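You operate a simulated robot arm through the tools that you are given. There is no shell and no other tool.

The job below is to be done with a simulated robot arm. You get a single attempt, and the scene is never put back.

JOB
The Size 30 washers are a bad batch: lock them in the yellow reject bin.
Fine: hasp off, slide the lid back, put them in, shut the lid, hasp on.

The check looks at the end state, three seconds after you hand in, the way a careful person would. Anything else that was tipped, shoved, dropped, spilled or broken makes it a failure. Lids that push on must go on centred and level and be pressed home; caps that screw on are set level and turned clockwise until they are tight.

ROBOT AND FRAMES
A 7-joint arm with a two-finger parallel gripper, fixed in place. Base frame: the origin is on the floor under the middle of its stand, x ahead of it, y to its left, z up. Units: cm, rad, N and s.
It reaches about 137.2 cm from its shoulder. Its first joint turns from -2.601 to 2.601 rad. Payload 3.43 kg.
The tool frame sits at the grasp point between the pads (the TCP): z along the fingers, y along the line on which they close. The tips reach 3 cm beyond it. Largest opening 9.4 cm; finger width 2.8, thickness 1; the body of the gripper, 5 by 9.6 cm, starts 5.5 cm behind the TCP.
Orientation is that of the tool frame in the base frame, as a unit quaternion [x, y, z, w]. With the fingers straight down and closing along the base's y, the tool's x points along the base's -x, its y along +y and its z along -z.

CONTROLS
- The arm moves only by the tool play_rows. Its argument "moves" is a list of rows, each a list of 3 entries, a list of its own where there are three numbers: the shift along the tool's x, y, z in cm, then the turn, a rotation vector about the tool's x, y, z in rad, then the opening, from 0 (shut) to 1 (fully open). In form: [[[tx, ty, tz], [rx, ry, rz], gripper], ...]. A call has 1 to 20 rows; each row shifts and turns the commanded pose from where the row before left it, along the tool's axes as they then stand. Each row takes 0.2 s and may step no farther than 5 cm and 0.15 rad from the row before; otherwise, or with a gripper value out of range, the whole call is refused. A pose out of reach is approached as far as the arm can. The call stops where the force on the tool passes 60 N (or 10 N more than at its start, if that is more) or the arm is blocked; 0.2 s more then pass. Each finger travels about 4.5 cm/s and halts on what it meets, pressing with about 21 N; the grip force reading is that of the motor and also rises with nothing between the fingers. The clock runs only during rows and for 0.2 s after the last one: add rows that do not move to give the fingers time. It gives the time, the measured TCP pose, the force on the tool (base axes), the opening and the grip force at its end, in the units of the frame above (readings bear some noise), with the torque about the TCP (base axes, N m) and any sound that the robot's microphone picked up.
- Cameras (640 x 400 px; columns grow to the right, rows downward): "scene" is fixed at [4.93, 49.99, 152.16]; the picture's right is [0.64, -0.77, 0.00], its down [-0.69, -0.57, -0.46] and it looks along [0.35, 0.29, -0.89] (base axes); focal length 333 px, centre (320, 200). "wrist" rides on the gripper at [7.6, 1.4, -10.2] in the tool frame; the picture's right is [-0.18, 0.98, 0.00], its down [-0.75, -0.14, -0.64] and it looks along [-0.63, -0.12, 0.77] (tool axes); focal length 243 px, centre (320, 200). There is no depth. A picture from a camera that has moved, and an enlarged one, comes with that camera's place and axes in the base frame and with its lens.
- capture(camera): a new picture of that camera. It takes no simulated time.
- enlarge(camera, box): a new picture of the part [left, top, right, bottom] of that camera's present view, enlarged. It takes no simulated time.
- finish_job(): hands the job in; it is judged then, once.

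Places have to be worked out from the pictures, the camera data and where the tool is seen. Open the gripper and draw the arm clear of the work before you hand the job in, unless the task says otherwise.

The tools are called after "Emit:" as a command line: name --argument value ..., lists and objects as JSON in quotes. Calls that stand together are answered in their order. play_rows: Moves the arm, as the interface text tells. Its arguments: {"type":"object","properties":{"moves":{"type":"array","items":{"type":"array"}}},"required":["moves"]} The other tools are called the same way: capture (camera) takes a picture; enlarge (camera, box) takes an enlarged picture of a part of a camera's view; finish_job () hands the job in.

At the start:

```text
time_s: 0.0
ee_pos: [51.03, 63.22, 107.89]
tool_rot: [0.0, 1.0, 0.0, 0.0]
force: [0.5, 0.4, 1.0]
torque: [-0.03, -0.01, 0.01]
gripper_width: 9.41
finger_force: 0.2
```

scene: 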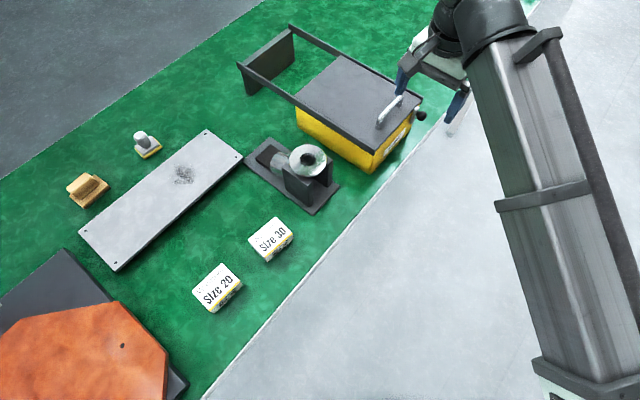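
wrist: 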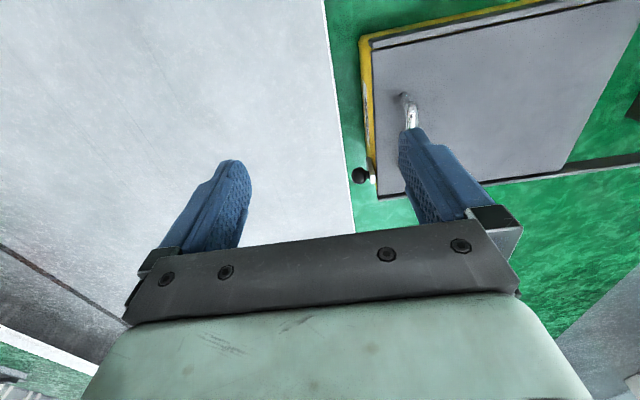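

I'll start by looking closely at the scene: the yellow bin, its lid and hasp, and the Size 30 box.

Emit:
enlarge --camera "scene" --box '[230, 20, 450, 180]'

Emit:
enlarge --camera "scene" --box '[180, 190, 320, 320]'

Emit:
enlarge --camera "wrist" --box '[320, 0, 640, 220]'

Emit:
enlarge --camera "scene" --box '[360, 70, 440, 180]'

```text
2.50 times, centred on (340, 100) of scene
camera zoom: at [4.93, 49.99, 152.16], right [0.64, -0.77, 0.0], down [-0.69, -0.57, -0.46], along [0.35, 0.29, -0.89], focal length 832 px, centre (270, 450)
```

zoom: 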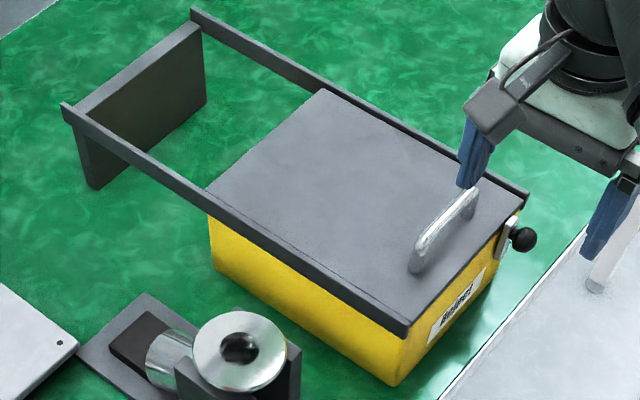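

```text
3.08 times, centred on (250, 255) of scene
camera zoom: at [4.93, 49.99, 152.16], right [0.64, -0.77, 0.0], down [-0.69, -0.57, -0.46], along [0.35, 0.29, -0.89], focal length 1024 px, centre (535, 31)
```

zoom: 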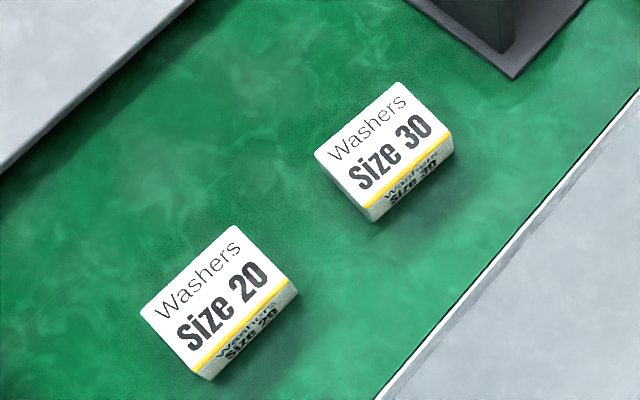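

```text
1.82 times, centred on (480, 110) of wrist
camera zoom: at [43.41, 64.6, 118.25], right [0.18, 0.98, 0.0], down [0.75, -0.14, 0.64], along [0.63, -0.12, -0.77], focal length 441 px, centre (29, 364)
```

zoom: 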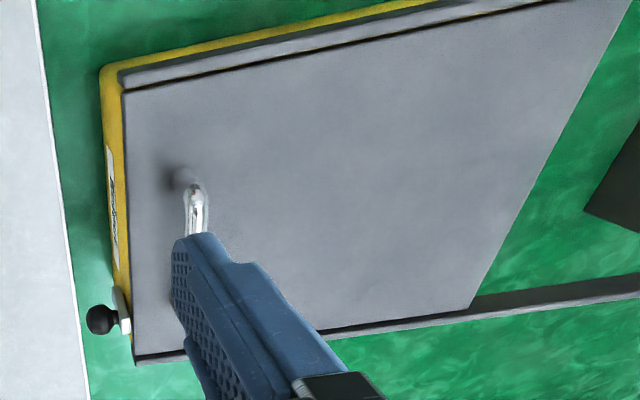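

```text
3.64 times, centred on (400, 125) of scene
camera zoom: at [4.93, 49.99, 152.16], right [0.64, -0.77, 0.0], down [-0.69, -0.57, -0.46], along [0.35, 0.29, -0.89], focal length 1210 px, centre (29, 473)
```

zoom: 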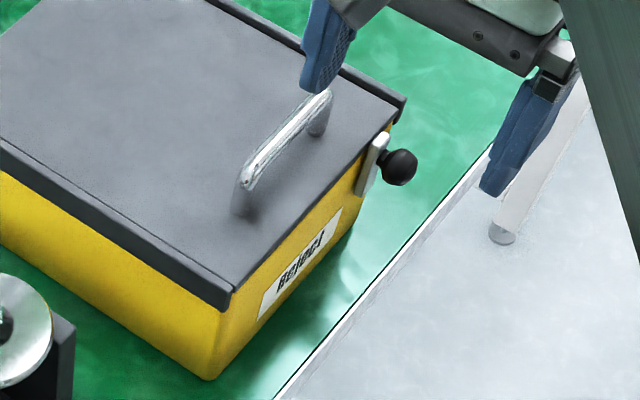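

The bin's lid top is at z≈89.5, spanning x≈47.5–68.4, front face at y≈69, with a knob/hasp near (65.6, 66.7, 86.7); the lid slides toward +y. I'll turn the wrist so the camera looks toward +y and pull back to view the hasp.

Emit:
play_rows --moves '[[[0, 0, 0], [0, 0, -0.1428], 1], [[0, 0, 0], [0, 0, -0.1428], 1], [[0, 0, 0], [0, 0, -0.1428], 1], [[0, 0, 0], [0, 0, -0.1428], 1], [[0, 0, 0], [0, 0, -0.1428], 1], [[0, 0, 0], [0, 0, -0.1428], 1], [[0, 0, 0], [0, 0, -0.1428], 1], [[0, 0, 0], [0, 0, -0.1428], 1], [[0, 0, 0], [0, 0, -0.1428], 1], [[0, 0, 0], [0, 0, -0.1428], 1], [[0, 0, 0], [0, 0, -0.1428], 1], [[3.3, -2.75, 1.2], [0, 0, 0], 1], [[3.3, -2.75, 1.2], [0, 0, 0], 1], [[3.3, -2.75, 1.2], [0, 0, 0], 1], [[3.3, -2.75, 1.2], [0, 0, 0], 1], [[0, 0, 0], [0, 0, 0], 1]]'

```text
time_s: 3.4
ee_pos: [62.06, 49.83, 103.2]
tool_rot: [0.707, -0.707, 0.0, 0.0]
force: [-1.0, -0.7, -0.3]
torque: [0.02, 0.02, 0.0]
gripper_width: 9.41
finger_force: 0.1
```

The arm turned as planned; now I take wrist and scene pictures to inspect the hasp.

Emit:
capture --camera "wrist"

Emit:
capture --camera "scene"

```text
taken
camera wrist: at [60.65, 42.24, 113.44], right [-0.98, 0.18, 0.0], down [0.14, 0.75, 0.64], along [0.12, 0.63, -0.77], focal length 243 px, centre (320, 200)
```

wrist: 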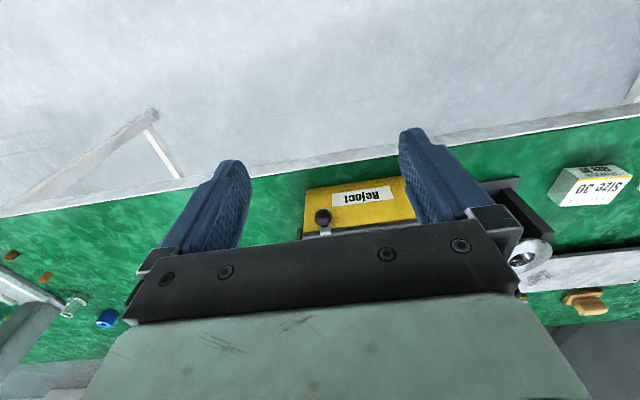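

```text
taken
```

scene: 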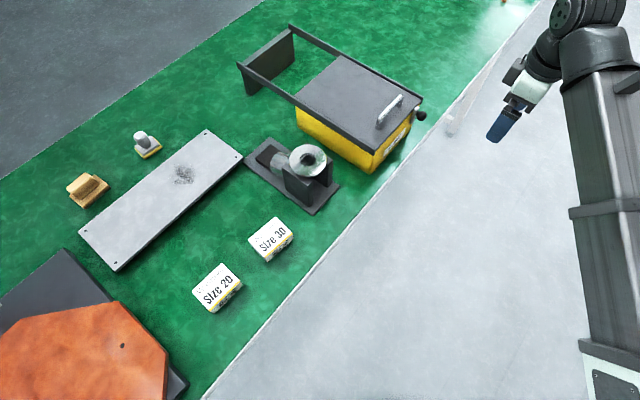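

Emit:
enlarge --camera "wrist" --box '[280, 160, 440, 260]'

Emit:
enlarge --camera "scene" --box '[360, 80, 440, 150]'

```text
4.00 times, centred on (360, 210) of wrist
camera zoom: at [60.65, 42.24, 113.44], right [-0.98, 0.18, 0.0], down [0.14, 0.75, 0.64], along [0.12, 0.63, -0.77], focal length 970 px, centre (160, 160)
```

zoom: 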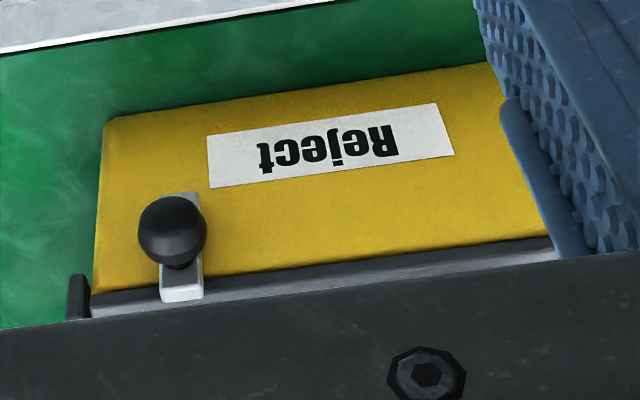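

```text
5.71 times, centred on (400, 115) of scene
camera zoom: at [4.93, 49.99, 152.16], right [0.64, -0.77, 0.0], down [-0.69, -0.57, -0.46], along [0.35, 0.29, -0.89], focal length 1902 px, centre (-137, 686)
```

zoom: 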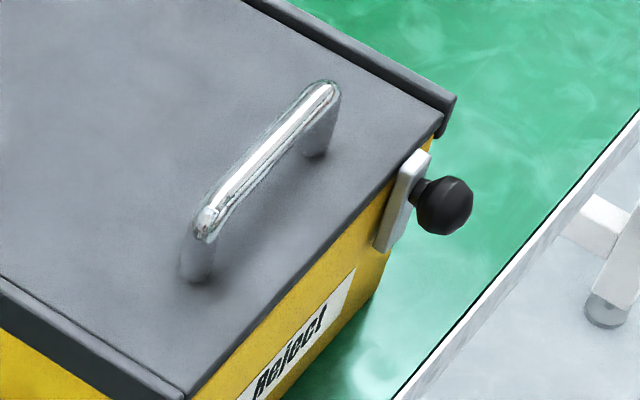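

The hasp is a vertical metal strip at x≈65.5 on the bin's front, bridging the lid's front edge, with a black ball knob on it. I need a closer, more level look to see how it moves, so I tilt the tool toward +y and approach carefully.

Emit:
play_rows --moves '[[[0, 0, 0], [0, -0.15, 0], 1], [[0, 0, 0], [0, -0.15, 0], 1], [[0, 0, 0], [0, -0.15, 0], 1], [[0, 0, 0], [0, -0.15, 0], 1], [[-1.79, -1.2, 3.81], [0, 0, 0], 1], [[-1.79, -1.2, 3.81], [0, 0, 0], 1], [[-1.79, -1.2, 3.81], [0, 0, 0], 1], [[0, 0, 0], [0, 0, 0], 1]]'

Emit:
capture --camera "wrist"

```text
time_s: 5.2
ee_pos: [65.72, 60.86, 96.77]
tool_rot: [-0.675, 0.676, 0.209, 0.209]
force: [0.1, -0.2, 0.0]
torque: [0.02, -0.03, -0.01]
gripper_width: 9.39
finger_force: 0.1
```

```text
taken
camera wrist: at [64.29, 48.91, 100.91], right [-0.98, 0.15, 0.1], down [0.14, 0.26, 0.96], along [0.12, 0.95, -0.28], focal length 243 px, centre (320, 200)
```

wrist: 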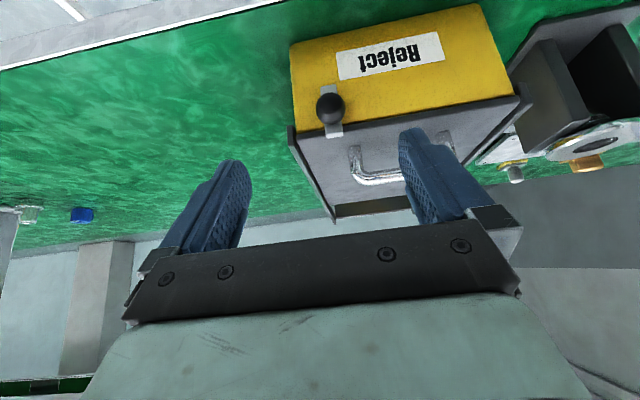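

Emit:
enlarge --camera "wrist" --box '[280, 60, 400, 150]'

Emit:
enlarge --camera "scene" --box '[390, 90, 430, 120]'

```text
4.44 times, centred on (340, 105) of wrist
camera zoom: at [64.29, 48.91, 100.91], right [-0.98, 0.15, 0.1], down [0.14, 0.26, 0.96], along [0.12, 0.95, -0.28], focal length 1078 px, centre (231, 622)
```

zoom: 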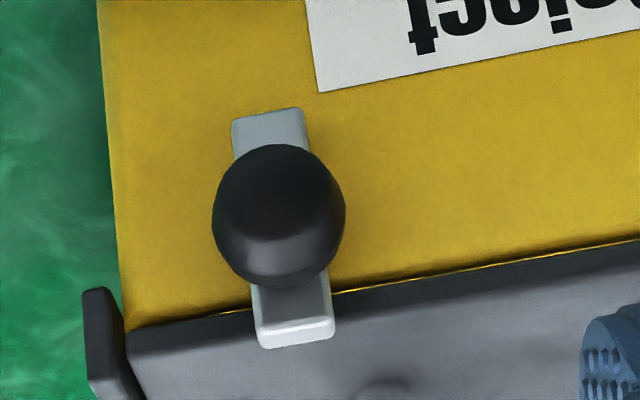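

```text
13.33 times, centred on (410, 105) of scene
camera zoom: at [4.93, 49.99, 152.16], right [0.64, -0.77, 0.0], down [-0.69, -0.57, -0.46], along [0.35, 0.29, -0.89], focal length 4438 px, centre (-880, 1467)
```

zoom: 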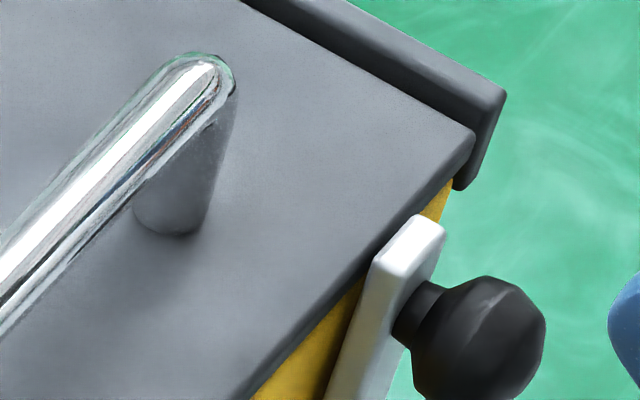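

The hasp plate spans roughly z 84–89.4 at x≈64.7, and the knob is centred near (64.7, 66.5, 87.7). I zoom further to look for a pivot pin or catch.

Emit:
enlarge --camera "wrist" --box '[310, 80, 358, 140]'

Emit:
enlarge --camera "scene" --box '[400, 100, 430, 130]'

```text
6.67 times, centred on (334, 110) of wrist
camera zoom: at [64.29, 48.91, 100.91], right [-0.98, 0.15, 0.1], down [0.14, 0.26, 0.96], along [0.12, 0.95, -0.28], focal length 1618 px, centre (227, 800)
```

zoom: 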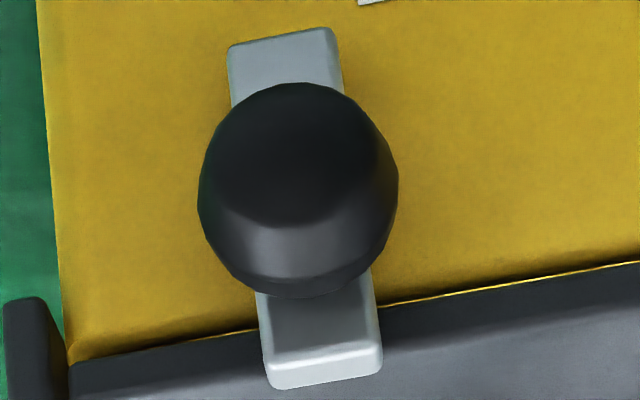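

```text
13.33 times, centred on (415, 115) of scene
camera zoom: at [4.93, 49.99, 152.16], right [0.64, -0.77, 0.0], down [-0.69, -0.57, -0.46], along [0.35, 0.29, -0.89], focal length 4438 px, centre (-947, 1333)
```

zoom: 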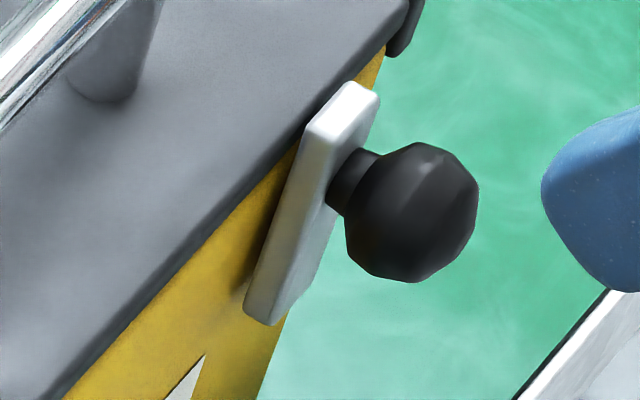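

The plate spans z≈84–89, with the knob axis at z≈87.7 (upper part), so it probably pivots at its lower end. I'll level the tool, centre above the knob with the fingers closing along x, part-open, and check alignment.

Emit:
play_rows --moves '[[[0, 0, 0], [0, 0.15, 0], 0.6], [[0, 0, 0], [0, 0.15, 0], 0.6], [[0, 0, 0], [0, 0.15, 0], 0.6], [[0, 0, 0], [0, 0.15, 0], 0.6], [[-2.7, 0.5, 0], [0, 0, 0], 0.6], [[-2.7, 0.5, 0], [0, 0, 0], 0.6], [[0, 0, 2.0], [0, 0, 0], 0.6], [[0, 0, 2.0], [0, 0, 0], 0.6], [[0, 0, 0], [0, 0, 0], 0.6]]'

Emit:
capture --camera "wrist"

Emit:
enlarge --camera "scene" --box '[360, 60, 460, 140]'

```text
time_s: 7.2
ee_pos: [64.55, 66.16, 92.73]
tool_rot: [0.708, -0.707, 0.0, 0.001]
force: [-0.4, 0.1, -0.4]
torque: [0.02, -0.02, -0.02]
gripper_width: 5.63
finger_force: 0.1
```

```text
taken
camera wrist: at [63.14, 58.6, 102.99], right [-0.98, 0.18, 0.0], down [0.14, 0.75, 0.64], along [0.12, 0.63, -0.77], focal length 243 px, centre (320, 200)
```

wrist: 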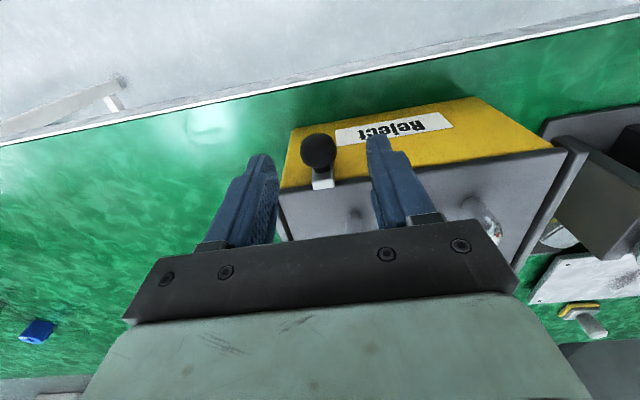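

```text
5.00 times, centred on (410, 100) of scene
camera zoom: at [4.93, 49.99, 152.16], right [0.64, -0.77, 0.0], down [-0.69, -0.57, -0.46], along [0.35, 0.29, -0.89], focal length 1664 px, centre (-130, 700)
```

zoom: 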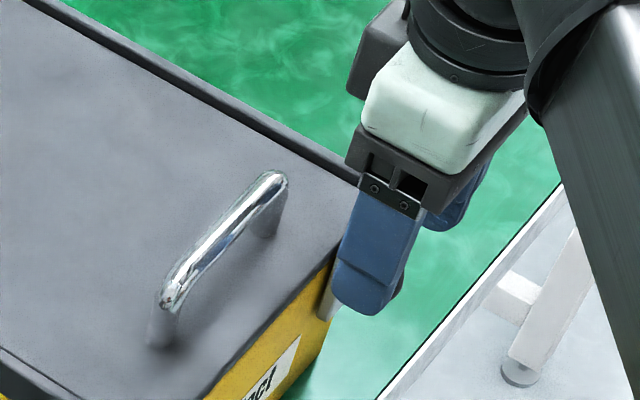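

The knob sits centred between the fingers, at about (64.7, 66.6, 87.8). I descend around it and close gently.

Emit:
play_rows --moves '[[[-0.1, -0.15, 1.7], [0, 0, 0], 0.6], [[0, 0, 1.7], [0, 0, 0], 0.6], [[0, 0, 1.5], [0, 0, 0], 0.6], [[0, 0, 0], [0, 0, 0], 0.6]]'

Emit:
play_rows --moves '[[[0, 0, 0], [0, 0, 0], 0.4], [[0, 0, 0], [0, 0, 0], 0.3], [[0, 0, 0], [0, 0, 0], 0.2], [[0, 0, 0], [0, 0, 0], 0.1], [[0, 0, 0], [0, 0, 0], 0.0], [[0, 0, 0], [0, 0, 0], 0.0]]'

Emit:
capture --camera "wrist"

```text
time_s: 8.2
ee_pos: [64.71, 66.33, 87.84]
tool_rot: [-0.707, 0.707, 0.0, 0.0]
force: [-0.5, -0.3, 0.1]
torque: [-0.03, 0.0, -0.03]
gripper_width: 5.65
finger_force: 0.1
```

```text
time_s: 9.6
ee_pos: [64.62, 66.42, 87.86]
tool_rot: [0.707, -0.707, 0.0, 0.0]
force: [-4.0, 0.7, -0.2]
torque: [0.01, 0.03, 0.01]
gripper_width: 2.52
finger_force: 44.8
```

```text
taken
camera wrist: at [63.34, 58.83, 98.12], right [-0.98, 0.18, 0.0], down [0.14, 0.75, 0.64], along [0.12, 0.63, -0.77], focal length 243 px, centre (320, 200)
```

wrist: 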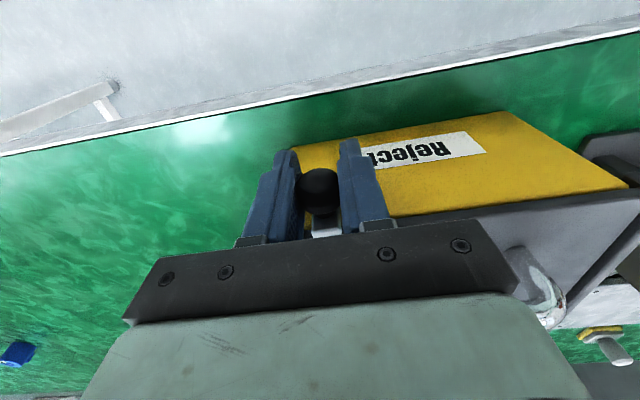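

Knob gripped (2.52 cm wide). I now probe gently: a tiny 0.4 cm pull toward −y to see whether it gives.

Emit:
play_rows --moves '[[[0.2, 0, 0], [0, 0, 0], 0.0], [[0.2, 0, 0], [0, 0, 0], 0.0], [[0, 0, 0], [0, 0, 0], 0.0]]'

```text
time_s: 10.4
ee_pos: [64.71, 66.36, 87.87]
tool_rot: [0.708, -0.706, -0.002, -0.002]
force: [0.0, 44.6, 2.8]
torque: [-1.15, -0.02, -0.02]
gripper_width: 2.55
finger_force: 44.9
```

The knob is rigid in −y (44 N at once), so it isn't a pull-out flap. I return to neutral and probe sideways in small steps.

Emit:
play_rows --moves '[[[-0.4, 0, 0], [0, 0, 0], 0.0], [[0, 0, 0], [0, 0, 0], 0.0]]'

Emit:
play_rows --moves '[[[0, 0.15, 0], [0, 0, 0], 0.0], [[0, 0.15, 0], [0, 0, 0], 0.0], [[0, 0, 0], [0, 0, 0], 0.0]]'

```text
time_s: 11.0
ee_pos: [64.74, 66.38, 87.75]
tool_rot: [-0.706, 0.708, 0.001, 0.002]
force: [0.3, 21.4, 1.1]
torque: [1.28, 0.01, 0.05]
gripper_width: 2.53
finger_force: 45.2
```

```text
time_s: 11.8
ee_pos: [64.69, 66.34, 87.81]
tool_rot: [-0.706, 0.709, -0.001, 0.003]
force: [20.5, 18.5, 4.0]
torque: [-0.33, -0.55, -0.1]
gripper_width: 2.55
finger_force: 45.0
```

−x also resists (20 N with no travel). I go back and probe +x.

Emit:
play_rows --moves '[[[-0.15, -0.3, 0], [0, 0, 0], 0.0], [[0, 0, 0], [0, 0, 0], 0.0]]'

Emit:
play_rows --moves '[[[0, -0.15, 0], [0, 0, 0], 0.0], [[0, -0.15, 0], [0, 0, 0], 0.0], [[0, 0, 0], [0, 0, 0], 0.0]]'

```text
time_s: 12.4
ee_pos: [64.75, 66.26, 87.8]
tool_rot: [-0.707, 0.707, -0.001, -0.001]
force: [9.5, 2.8, -2.4]
torque: [0.81, -0.31, -0.1]
gripper_width: 2.51
finger_force: 45.3
```

```text
time_s: 13.2
ee_pos: [64.8, 66.32, 87.88]
tool_rot: [0.707, -0.707, 0.0, 0.003]
force: [-19.2, -5.6, -8.9]
torque: [-0.12, 0.34, 0.2]
gripper_width: 2.53
finger_force: 45.2
```

+x also resists about equally. I return to neutral and probe upward (+z).

Emit:
play_rows --moves '[[[0, 0.2, 0], [0, 0, 0], 0.0], [[0, 0, 0], [0, 0, 0], 0.0]]'

Emit:
play_rows --moves '[[[0, 0, -0.15], [0, 0, 0], 0.0], [[0, 0, -0.15], [0, 0, 0], 0.0], [[0, 0, 0], [0, 0, 0], 0.0]]'

```text
time_s: 13.8
ee_pos: [64.68, 66.46, 87.77]
tool_rot: [-0.707, 0.707, 0.001, -0.001]
force: [-17.0, -9.6, -13.3]
torque: [-0.19, 0.24, 0.18]
gripper_width: 2.51
finger_force: 44.9
```

```text
time_s: 14.6
ee_pos: [64.9, 66.51, 88.05]
tool_rot: [0.707, -0.707, 0.001, 0.002]
force: [-23.6, -4.6, -37.8]
torque: [-0.11, -0.11, 0.03]
gripper_width: 2.52
finger_force: 45.0
```

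Up also resists (−38 N). I return and probe downward and check for a turning motion, keeping forces low.

Emit:
play_rows --moves '[[[0, 0.1, 0.3], [0, 0, 0], 0.0], [[0, 0, 0], [0, 0, 0], 0.0]]'

Emit:
play_rows --moves '[[[0, 0, 0.15], [0, 0, 0], 0.0], [[0, 0, 0.15], [0, 0, 0], 0.0], [[0, 0, 0], [0, 0, 0], 0.0]]'

```text
time_s: 15.2
ee_pos: [64.83, 66.45, 88.15]
tool_rot: [-0.707, 0.707, -0.001, 0.001]
force: [-17.6, -1.6, -1.6]
torque: [-1.17, 0.02, 0.07]
gripper_width: 2.51
finger_force: 44.9
```

```text
time_s: 16.0
ee_pos: [64.72, 66.58, 87.86]
tool_rot: [0.707, -0.707, 0.001, -0.003]
force: [-10.1, 1.2, 37.4]
torque: [0.15, 0.08, 0.05]
gripper_width: 2.5
finger_force: 45.0
```

Everything is fairly stiff so far; let me check that the bin has not shifted and view the current grip.

Emit:
enlarge --camera "scene" --box '[360, 70, 440, 180]'

Emit:
enlarge --camera "wrist" --box '[270, 130, 380, 250]'

Emit:
enlarge --camera "scene" --box '[230, 20, 450, 180]'

```text
3.64 times, centred on (400, 125) of scene
camera zoom: at [4.93, 49.99, 152.16], right [0.64, -0.77, 0.0], down [-0.69, -0.57, -0.46], along [0.35, 0.29, -0.89], focal length 1210 px, centre (29, 473)
```

zoom: 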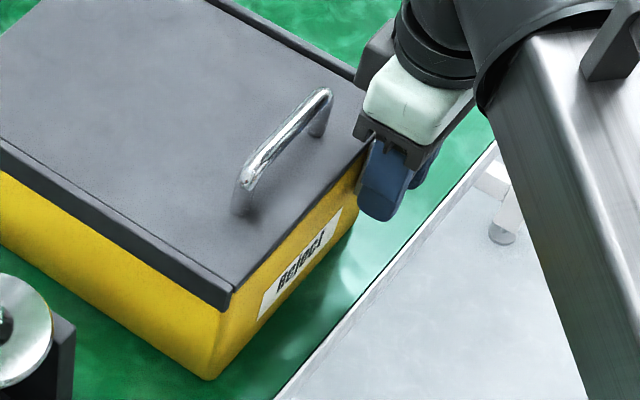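

```text
3.33 times, centred on (325, 190) of wrist
camera zoom: at [63.31, 58.89, 98.1], right [-0.98, 0.18, 0.0], down [0.14, 0.75, 0.65], along [0.12, 0.63, -0.76], focal length 809 px, centre (303, 233)
```

zoom: 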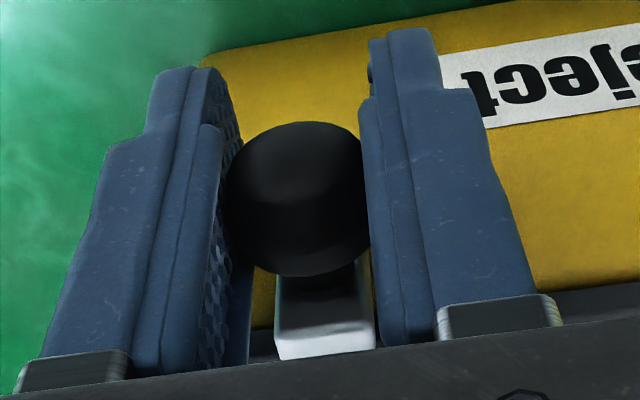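

```text
2.50 times, centred on (340, 100) of scene
camera zoom: at [4.93, 49.99, 152.16], right [0.64, -0.77, 0.0], down [-0.69, -0.57, -0.46], along [0.35, 0.29, -0.89], focal length 832 px, centre (270, 450)
```

zoom: 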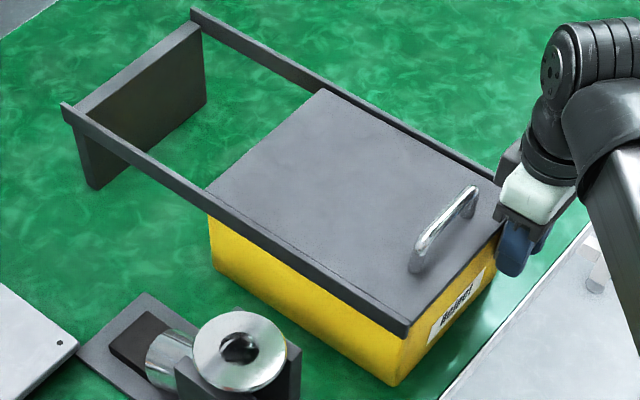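

The bin hasn't moved at all. Clamping the ball would resist a swing about the y axis (pads drag on both sides), so I'll loosen the grip and push the knob sideways with one finger instead, gently.

Emit:
play_rows --moves '[[[0, 0, -0.1], [0, 0, 0], 0.4], [[0, 0, 0], [0, 0, 0], 0.4], [[0, 0, 0], [0, 0, 0], 0.4]]'

Emit:
play_rows --moves '[[[0, 0.3, 0], [0, 0, 0], 0.4], [[0, 0.2, 0], [0, 0, 0], 0.4], [[0, 0.1, 0], [0, 0, 0], 0.4], [[0, 0, 0], [0, 0, 0], 0.4]]'

```text
time_s: 16.8
ee_pos: [64.83, 66.31, 87.72]
tool_rot: [0.707, -0.707, 0.0, 0.0]
force: [-0.5, -0.1, 0.7]
torque: [-0.03, 0.0, 0.01]
gripper_width: 3.76
finger_force: 0.0
```

```text
time_s: 17.8
ee_pos: [64.13, 66.51, 87.71]
tool_rot: [0.708, -0.706, 0.0, 0.0]
force: [-0.4, 0.8, 0.6]
torque: [0.0, 0.01, 0.04]
gripper_width: 3.76
finger_force: 0.0
```

No contact yet (free play used up). I push further −x in small steps.

Emit:
play_rows --moves '[[[0, 0.2, 0], [0, 0, 0], 0.4], [[0, 0.2, 0], [0, 0, 0], 0.4], [[0, 0, 0], [0, 0, 0], 0.4]]'

```text
time_s: 18.6
ee_pos: [63.7, 66.4, 87.66]
tool_rot: [-0.706, 0.708, 0.0, 0.0]
force: [1.2, -0.2, 1.7]
torque: [0.01, -0.03, 0.01]
gripper_width: 3.8
finger_force: 0.5
```

The finger seems to have moved the knob ~0.3 cm with only about 1 N. I continue in −x a bit more and look.

Emit:
play_rows --moves '[[[0, 0.2, 0], [0, 0, 0], 0.4], [[0, 0.2, 0], [0, 0, 0], 0.4], [[0, 0.2, 0], [0, 0, 0], 0.4], [[0, 0, 0], [0, 0, 0], 0.4]]'

Emit:
enlarge --camera "wrist" --box '[250, 110, 420, 250]'

```text
time_s: 19.6
ee_pos: [63.09, 66.33, 87.67]
tool_rot: [-0.707, 0.707, 0.0, 0.0]
force: [-0.6, -0.2, -0.1]
torque: [0.03, 0.0, -0.04]
gripper_width: 3.79
finger_force: 0.2
```

```text
2.86 times, centred on (335, 180) of wrist
camera zoom: at [61.74, 58.87, 97.97], right [-0.98, 0.18, 0.0], down [0.14, 0.75, 0.64], along [0.12, 0.63, -0.77], focal length 693 px, centre (277, 257)
```

zoom: 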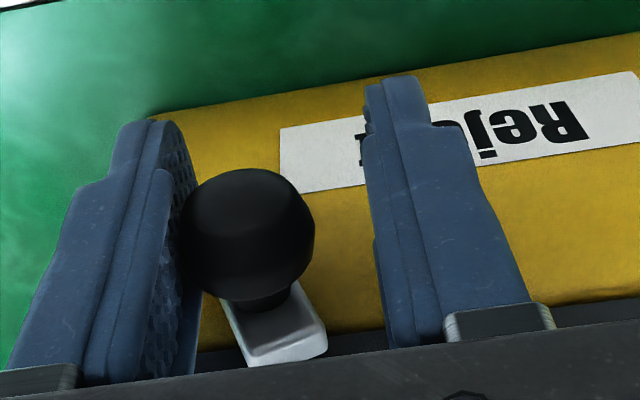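

Confirmed: the plate pivots about a y-axis pin at its lower end and swings its top toward −x with almost no force. I continue the swing, lowering as the knob follows its arc.

Emit:
play_rows --moves '[[[0, 0.25, 0.1], [0, 0, 0], 0.4], [[0, 0.25, 0.15], [0, 0, 0], 0.4], [[0, 0.25, 0.2], [0, 0, 0], 0.4], [[0, 0.25, 0.25], [0, 0, 0], 0.4], [[0, 0.25, 0.3], [0, 0, 0], 0.4], [[0, 0.2, 0.3], [0, 0, 0], 0.4], [[0, 0.1, 0.3], [0, 0, 0], 0.4], [[0, 0, 0], [0, 0, 0], 0.4]]'

Emit:
enlarge --camera "wrist" --box '[250, 110, 420, 250]'

```text
time_s: 21.4
ee_pos: [61.57, 66.49, 86.21]
tool_rot: [0.707, -0.707, 0.001, 0.0]
force: [0.7, 0.4, -0.5]
torque: [0.02, -0.01, -0.03]
gripper_width: 3.79
finger_force: 0.0
```

```text
2.86 times, centred on (335, 180) of wrist
camera zoom: at [60.18, 58.84, 96.31], right [-0.98, 0.18, 0.0], down [0.14, 0.75, 0.64], along [0.12, 0.63, -0.77], focal length 693 px, centre (277, 257)
```

zoom: 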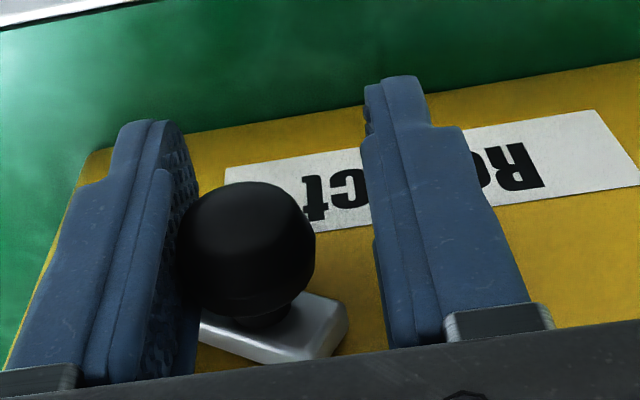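

The plate is swung perhaps 50–60° and stays put. I keep going along the arc toward 90°.

Emit:
play_rows --moves '[[[0, 0.2, 0.25], [0, 0, 0], 0.4], [[0, 0.2, 0.25], [0, 0, 0], 0.4], [[0, 0.2, 0.3], [0, 0, 0], 0.4], [[0, 0.15, 0.3], [0, 0, 0], 0.4], [[0, 0.15, 0.3], [0, 0, 0], 0.4], [[0, 0, 0], [0, 0, 0], 0.4]]'

Emit:
enlarge --camera "wrist" --box '[250, 110, 420, 250]'

```text
time_s: 22.8
ee_pos: [60.68, 66.45, 84.72]
tool_rot: [-0.707, 0.708, -0.001, 0.0]
force: [12.8, -0.6, 5.5]
torque: [0.05, -0.13, -0.04]
gripper_width: 4.53
finger_force: 6.3
```

```text
2.86 times, centred on (335, 180) of wrist
camera zoom: at [59.34, 58.92, 94.98], right [-0.98, 0.19, 0.0], down [0.14, 0.75, 0.64], along [0.12, 0.63, -0.77], focal length 693 px, centre (277, 257)
```

zoom: 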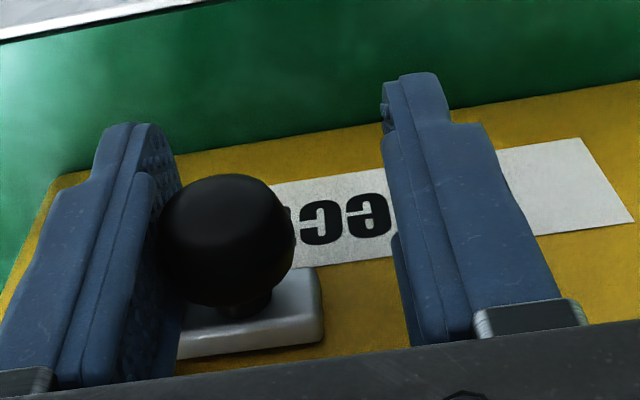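

The plate now appears horizontal (≈90°) and force started rising, so it's at its stop. I release contact by opening, then lift straight up and look.

Emit:
play_rows --moves '[[[0, -0.3, 0], [0, 0, 0], 0.7], [[0, 0, 0], [0, 0, 0], 0.7], [[0, 0, 0], [0, 0, 0], 0.7], [[0, 0, -3], [0, 0, 0], 0.7], [[0, 0, -4], [0, 0, 0], 0.7], [[0, 0, -4], [0, 0, 0], 0.7], [[0, 0, 0], [0, 0, 0], 0.7]]'

Emit:
enlarge --camera "wrist" --box '[230, 50, 450, 250]'

Emit:
enlarge --camera "scene" --box '[360, 70, 440, 140]'

```text
time_s: 24.4
ee_pos: [60.93, 66.51, 95.61]
tool_rot: [0.707, -0.707, 0.0, 0.0]
force: [0.4, -0.3, -0.6]
torque: [0.04, -0.01, 0.0]
gripper_width: 6.58
finger_force: 0.1
```

```text
2.00 times, centred on (340, 150) of wrist
camera zoom: at [59.55, 58.92, 105.88], right [-0.98, 0.18, 0.0], down [0.14, 0.75, 0.64], along [0.12, 0.63, -0.77], focal length 485 px, centre (280, 300)
```

zoom: 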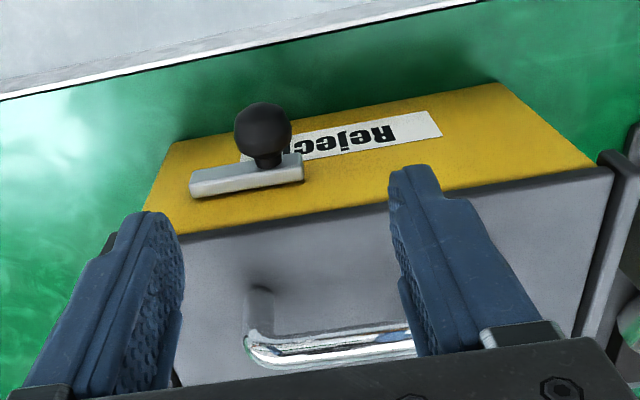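

```text
5.71 times, centred on (400, 105) of scene
camera zoom: at [4.93, 49.99, 152.16], right [0.64, -0.77, 0.0], down [-0.69, -0.57, -0.46], along [0.35, 0.29, -0.89], focal length 1902 px, centre (-137, 743)
```

zoom: 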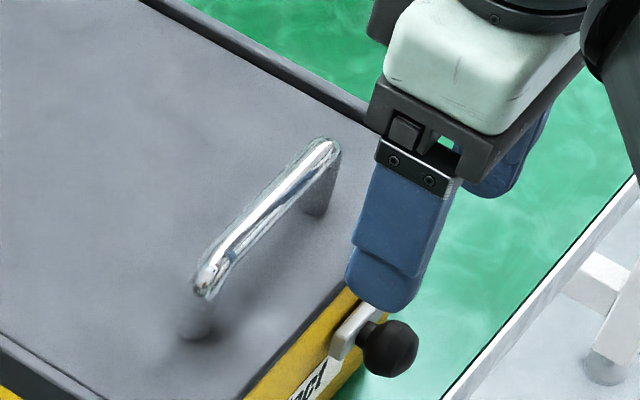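

The hasp is off (horizontal) and stays there. Next, the lid handle: bar at about y≈72, z≈93.2, x≈53–62.5. I rise, rotate the gripper back to close along y, and hover over the handle's middle.

Emit:
play_rows --moves '[[[0, 0, -4], [0, 0, 0], 0.7], [[0, 0, -3], [0, 0, 0], 0.7], [[0, 0, 0], [0, 0, 0.1428], 0.7], [[0, 0, 0], [0, 0, 0.1428], 0.7], [[0, 0, 0], [0, 0, 0.1428], 0.7], [[0, 0, 0], [0, 0, 0.1428], 0.7], [[0, 0, 0], [0, 0, 0.1428], 0.7], [[0, 0, 0], [0, 0, 0.1428], 0.7], [[0, 0, 0], [0, 0, 0.1428], 0.7], [[0, 0, 0], [0, 0, 0.1428], 0.7], [[0, 0, 0], [0, 0, 0.1428], 0.7], [[0, 0, 0], [0, 0, 0.1428], 0.7], [[0, 0, 0], [0, 0, 0.1428], 0.7], [[1.55, 2.75, 0], [0, 0, 0], 0.5], [[1.55, 2.75, 0], [0, 0, 0], 0.5], [[0, 0, 0], [0, 0, 0], 0.5]]'

Emit:
capture --camera "wrist"

Emit:
enlarge --camera "scene" --box '[340, 40, 440, 140]'

```text
time_s: 27.8
ee_pos: [57.82, 71.98, 102.6]
tool_rot: [0.001, 1.0, -0.001, 0.0]
force: [0.5, 0.5, 0.1]
torque: [0.0, 0.02, 0.0]
gripper_width: 4.7
finger_force: 0.0
```

```text
taken
camera wrist: at [50.19, 73.52, 112.87], right [0.18, 0.98, 0.0], down [0.75, -0.14, 0.64], along [0.63, -0.12, -0.77], focal length 243 px, centre (320, 200)
```

wrist: 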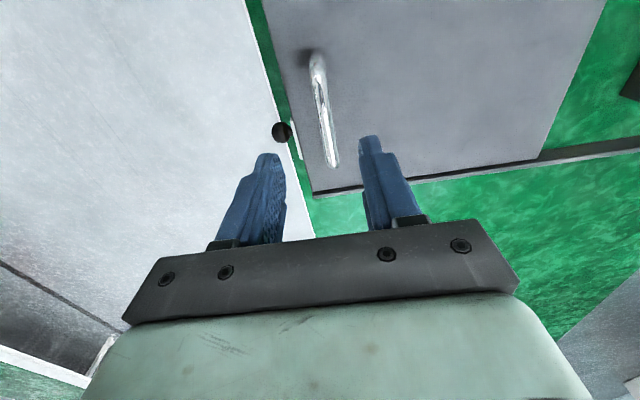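

```text
4.00 times, centred on (390, 90) of scene
camera zoom: at [4.93, 49.99, 152.16], right [0.64, -0.77, 0.0], down [-0.69, -0.57, -0.46], along [0.35, 0.29, -0.89], focal length 1332 px, centre (40, 640)
```

zoom: 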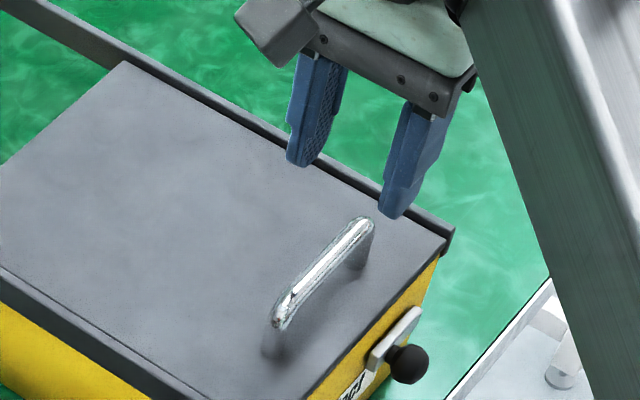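

The handle bar is at y≈72.4, z≈92.2, x≈53.7–62. I descend so the tips stay just above the lid (TCP z≈93.1), then close on the bar.

Emit:
play_rows --moves '[[[-0.2, 0.4, 3], [0, 0, 0], 0.5], [[0, 0, 3], [0, 0, 0], 0.5], [[0, 0, 2], [0, 0, 0], 0.5], [[0, 0, 1.4], [0, 0, 0], 0.5], [[0, 0, 0], [0, 0, 0], 0.5]]'

Emit:
enlarge --camera "wrist" --box '[240, 60, 440, 220]'

Emit:
enlarge --camera "scene" --box '[340, 40, 440, 140]'

```text
time_s: 29.0
ee_pos: [58.06, 72.35, 93.08]
tool_rot: [0.0, 1.0, 0.0, 0.0]
force: [0.7, 0.2, -0.1]
torque: [0.02, 0.04, -0.02]
gripper_width: 4.71
finger_force: 0.0
```

```text
2.50 times, centred on (340, 140) of wrist
camera zoom: at [50.47, 73.87, 103.4], right [0.18, 0.98, 0.0], down [0.75, -0.14, 0.64], along [0.63, -0.12, -0.77], focal length 606 px, centre (270, 350)
```

zoom: 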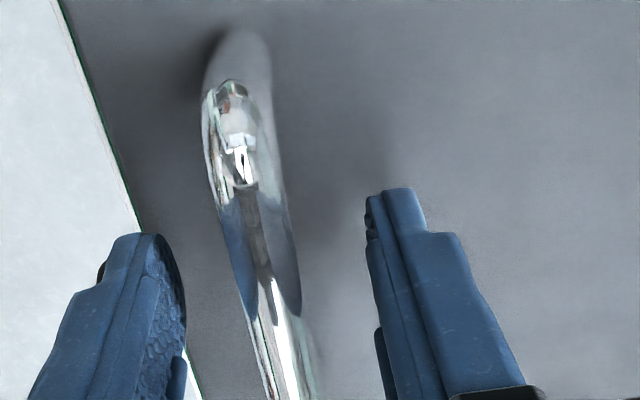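

```text
4.00 times, centred on (390, 90) of scene
camera zoom: at [4.93, 49.99, 152.16], right [0.64, -0.77, 0.0], down [-0.69, -0.57, -0.46], along [0.35, 0.29, -0.89], focal length 1332 px, centre (40, 640)
```

zoom: 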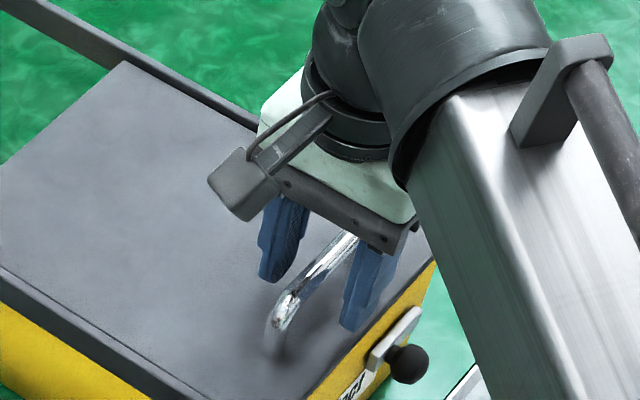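

The bar is centred between the fingers. I close on it.

Emit:
play_rows --moves '[[[0, 0, 0], [0, 0, 0], 0.35], [[0, 0, 0], [0, 0, 0], 0.25], [[0, 0, 0], [0, 0, 0], 0.15], [[0, 0, 0], [0, 0, 0], 0.05], [[0, 0, 0], [0, 0, 0], 0.0], [[0, 0, 0], [0, 0, 0], 0.0]]'

```text
time_s: 30.4
ee_pos: [58.01, 72.51, 93.33]
tool_rot: [-0.001, 1.0, 0.002, 0.001]
force: [2.0, 11.0, 20.0]
torque: [0.16, 0.38, -0.08]
gripper_width: 1.39
finger_force: 44.4
```

Gripped the 1.4 cm bar, with some preload (Fz 20, Fy 11). I relax that and begin sliding toward +y gently.

Emit:
play_rows --moves '[[[0, 0.1, -0.2], [0, 0, 0], 0.0], [[0, 0, 0], [0, 0, 0], 0.0]]'

Emit:
play_rows --moves '[[[0, 0.2, 0], [0, 0, 0], 0.0], [[0, 0.3, 0], [0, 0, 0], 0.0], [[0, 0.4, 0], [0, 0, 0], 0.0], [[0, 0, 0], [0, 0, 0], 0.0]]'

```text
time_s: 31.0
ee_pos: [58.07, 72.54, 93.32]
tool_rot: [-0.001, 1.0, 0.0, 0.0]
force: [2.9, 10.7, 5.0]
torque: [0.06, -0.29, 0.0]
gripper_width: 1.36
finger_force: 45.1
```

```text
time_s: 32.0
ee_pos: [58.08, 73.39, 93.3]
tool_rot: [0.0, 1.0, -0.001, -0.002]
force: [-3.8, -1.3, -6.2]
torque: [-0.03, 0.13, -0.2]
gripper_width: 1.37
finger_force: 45.0
```

The lid slides freely (force only a few N). I continue sliding at a moderate speed.

Emit:
play_rows --moves '[[[0, 0.8, 0], [0, 0, 0], 0.0], [[0, 1, 0], [0, 0, 0], 0.0], [[0, 1, 0], [0, 0, 0], 0.0], [[0, 1, 0], [0, 0, 0], 0.0], [[0, 1, 0], [0, 0, 0], 0.0], [[0, 1, 0], [0, 0, 0], 0.0], [[0, 1, 0], [0, 0, 0], 0.0], [[0, 1, 0], [0, 0, 0], 0.0], [[0, 1, 0], [0, 0, 0], 0.0], [[0, 1, 0], [0, 0, 0], 0.0], [[0, 0.8, 0], [0, 0, 0], 0.0], [[0, 0.4, 0], [0, 0, 0], 0.0], [[0, 0, 0], [0, 0, 0], 0.0]]'

Emit:
capture --camera "scene"

Emit:
capture --camera "wrist"

```text
time_s: 34.8
ee_pos: [58.11, 84.49, 93.42]
tool_rot: [0.0, 1.0, 0.0, 0.0]
force: [-15.5, 0.4, -27.0]
torque: [-0.03, 0.99, -0.08]
gripper_width: 1.35
finger_force: 45.5
```

```text
taken
```

scene: 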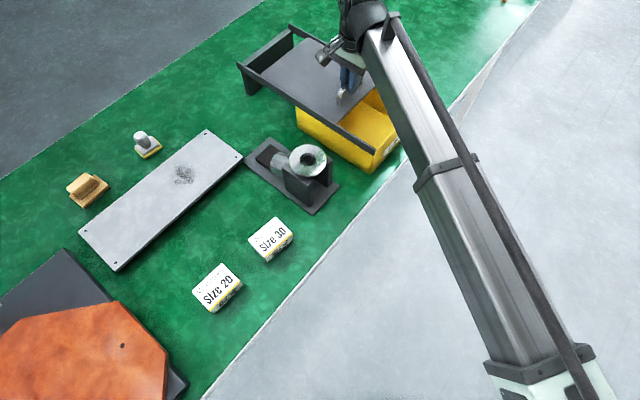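

```text
taken
camera wrist: at [50.49, 85.93, 103.66], right [0.18, 0.98, 0.0], down [0.75, -0.14, 0.64], along [0.63, -0.12, -0.77], focal length 243 px, centre (320, 200)
```

wrist: 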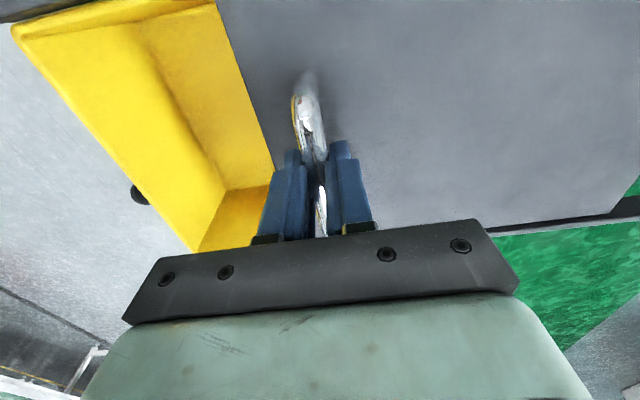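

Lid has slid 12 cm. I ease the off-axis load a bit and slide about 6 cm more.

Emit:
play_rows --moves '[[[0.1, 0.2, 0.2], [0, 0, 0], 0.0], [[0, 0.6, 0], [0, 0, 0], 0.0], [[0, 0.8, 0], [0, 0, 0], 0.0], [[0, 0.8, 0], [0, 0, 0], 0.0], [[0, 0.8, 0], [0, 0, 0], 0.0], [[0, 0.8, 0], [0, 0, 0], 0.0], [[0, 0.8, 0], [0, 0, 0], 0.0], [[0, 0.6, 0], [0, 0, 0], 0.0], [[0, 0.4, 0], [0, 0, 0], 0.0], [[0, 0, 0], [0, 0, 0], 0.0]]'

Emit:
capture --camera "scene"

```text
time_s: 37.0
ee_pos: [58.08, 90.19, 93.39]
tool_rot: [0.001, 1.0, 0.001, 0.001]
force: [12.9, 1.4, 14.6]
torque: [-0.03, -1.03, 0.04]
gripper_width: 1.36
finger_force: 45.2
```

```text
taken
```

scene: 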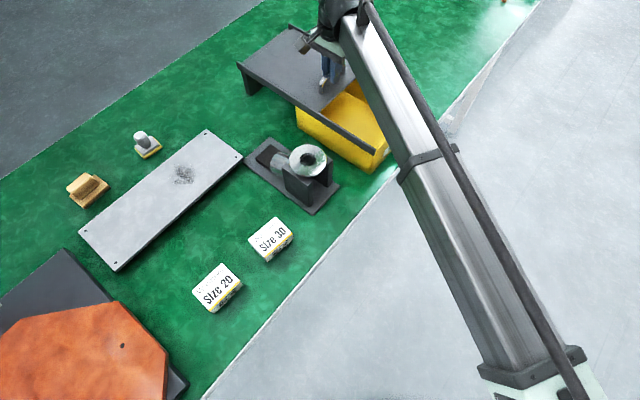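

The lid is back ~17.7 cm, opening y≈70–86. I release the handle and rise clear.

Emit:
play_rows --moves '[[[0, 0, 0], [0, 0, 0], 0.3], [[0, 0, 0], [0, 0, 0], 0.5], [[0, 0, 0], [0, 0, 0], 0.5], [[0, 0, -2], [0, 0, 0], 0.5], [[0, 0, -4], [0, 0, 0], 0.5], [[0, 0, -4], [0, 0, 0], 0.5], [[0, 0, -4], [0, 0, 0], 0.5], [[0, 0, 0], [0, 0, 0], 0.5]]'

Emit:
capture --camera "wrist"

```text
time_s: 38.8
ee_pos: [57.81, 90.02, 107.5]
tool_rot: [0.001, 1.0, 0.0, 0.001]
force: [-0.1, -0.5, 0.4]
torque: [-0.02, -0.02, 0.0]
gripper_width: 4.69
finger_force: 0.0
```

```text
taken
camera wrist: at [50.2, 91.52, 117.73], right [0.18, 0.98, 0.0], down [0.75, -0.14, 0.64], along [0.63, -0.12, -0.77], focal length 243 px, centre (320, 200)
```

wrist: 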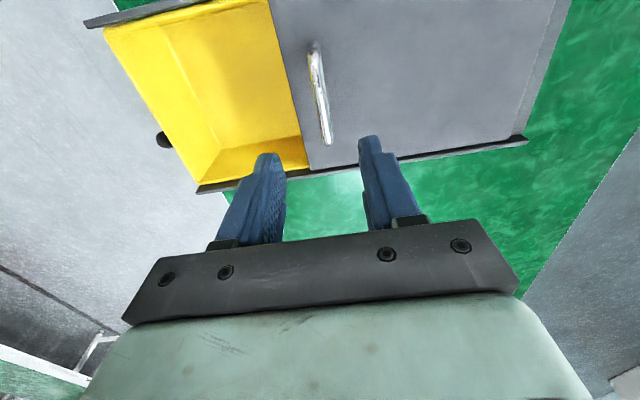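

The bin is open. I travel high over to the Size 30 box (about x 15–23, y 73–80).

Emit:
play_rows --moves '[[[3.9, -1.35, 0.2], [0, 0, 0], 0.8], [[3.9, -1.35, 0.2], [0, 0, 0], 0.8], [[3.9, -1.35, 0.2], [0, 0, 0], 0.8], [[3.9, -1.35, 0.2], [0, 0, 0], 0.8], [[3.9, -1.35, 0.2], [0, 0, 0], 0.8], [[3.9, -1.35, 0.2], [0, 0, 0], 0.8], [[3.9, -1.35, 0.2], [0, 0, 0], 0.8], [[3.9, -1.35, 0.2], [0, 0, 0], 0.8], [[3.9, -1.35, 0.2], [0, 0, 0], 0.8], [[3.9, -1.35, 0.2], [0, 0, 0], 0.8], [[0, 0, 0], [0, 0, 0], 0.8], [[0, 0, 0], [0, 0, 0], 0.8]]'

Emit:
capture --camera "wrist"

Emit:
capture --camera "scene"

```text
time_s: 41.4
ee_pos: [18.91, 76.5, 105.29]
tool_rot: [-0.001, 1.0, 0.0, 0.001]
force: [-0.2, 0.7, 0.8]
torque: [0.01, -0.04, -0.02]
gripper_width: 7.5
finger_force: 0.0
```

```text
taken
camera wrist: at [11.32, 77.97, 115.55], right [0.18, 0.98, 0.0], down [0.75, -0.14, 0.64], along [0.63, -0.12, -0.77], focal length 243 px, centre (320, 200)
```

wrist: 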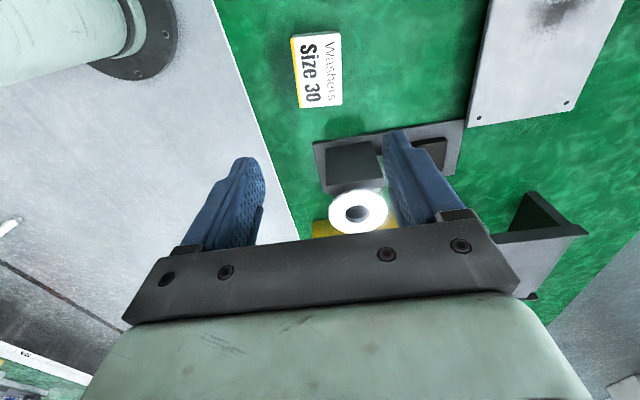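

```text
taken
```

scene: 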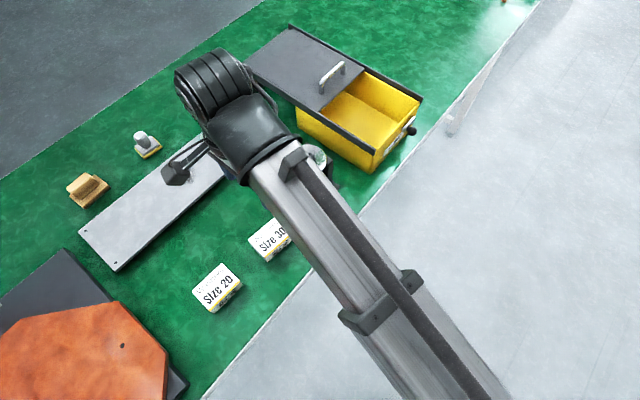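

Emit:
enlarge --camera "wrist" --box '[270, 10, 370, 130]'

Emit:
enlarge --camera "scene" --box '[180, 200, 320, 320]'

```text
3.33 times, centred on (320, 70) of wrist
camera zoom: at [11.32, 77.97, 115.55], right [0.18, 0.98, 0.0], down [0.75, -0.14, 0.64], along [0.63, -0.12, -0.77], focal length 809 px, centre (320, 633)
```

zoom: 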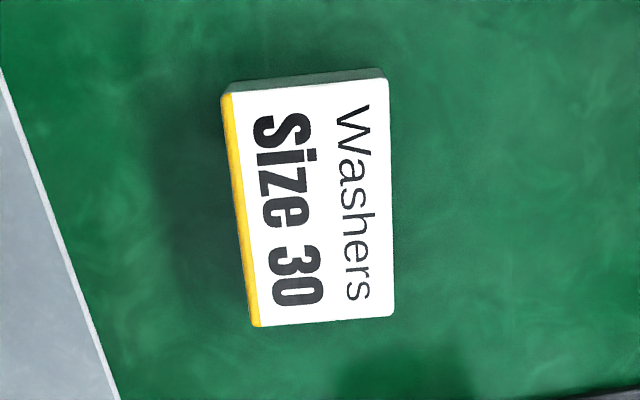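

```text
3.33 times, centred on (250, 260) of scene
camera zoom: at [4.93, 49.99, 152.16], right [0.64, -0.77, 0.0], down [-0.69, -0.57, -0.46], along [0.35, 0.29, -0.89], focal length 1110 px, centre (553, 0)
```

zoom: 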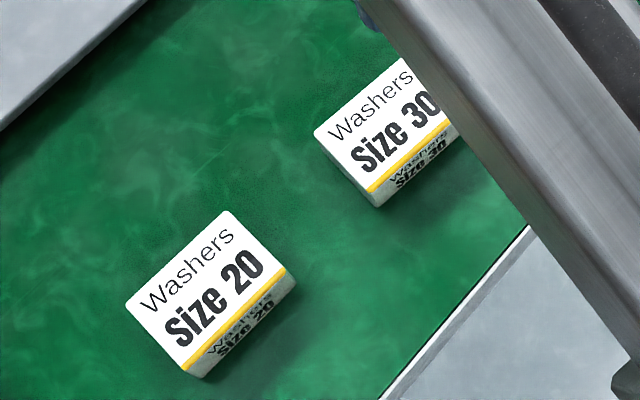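

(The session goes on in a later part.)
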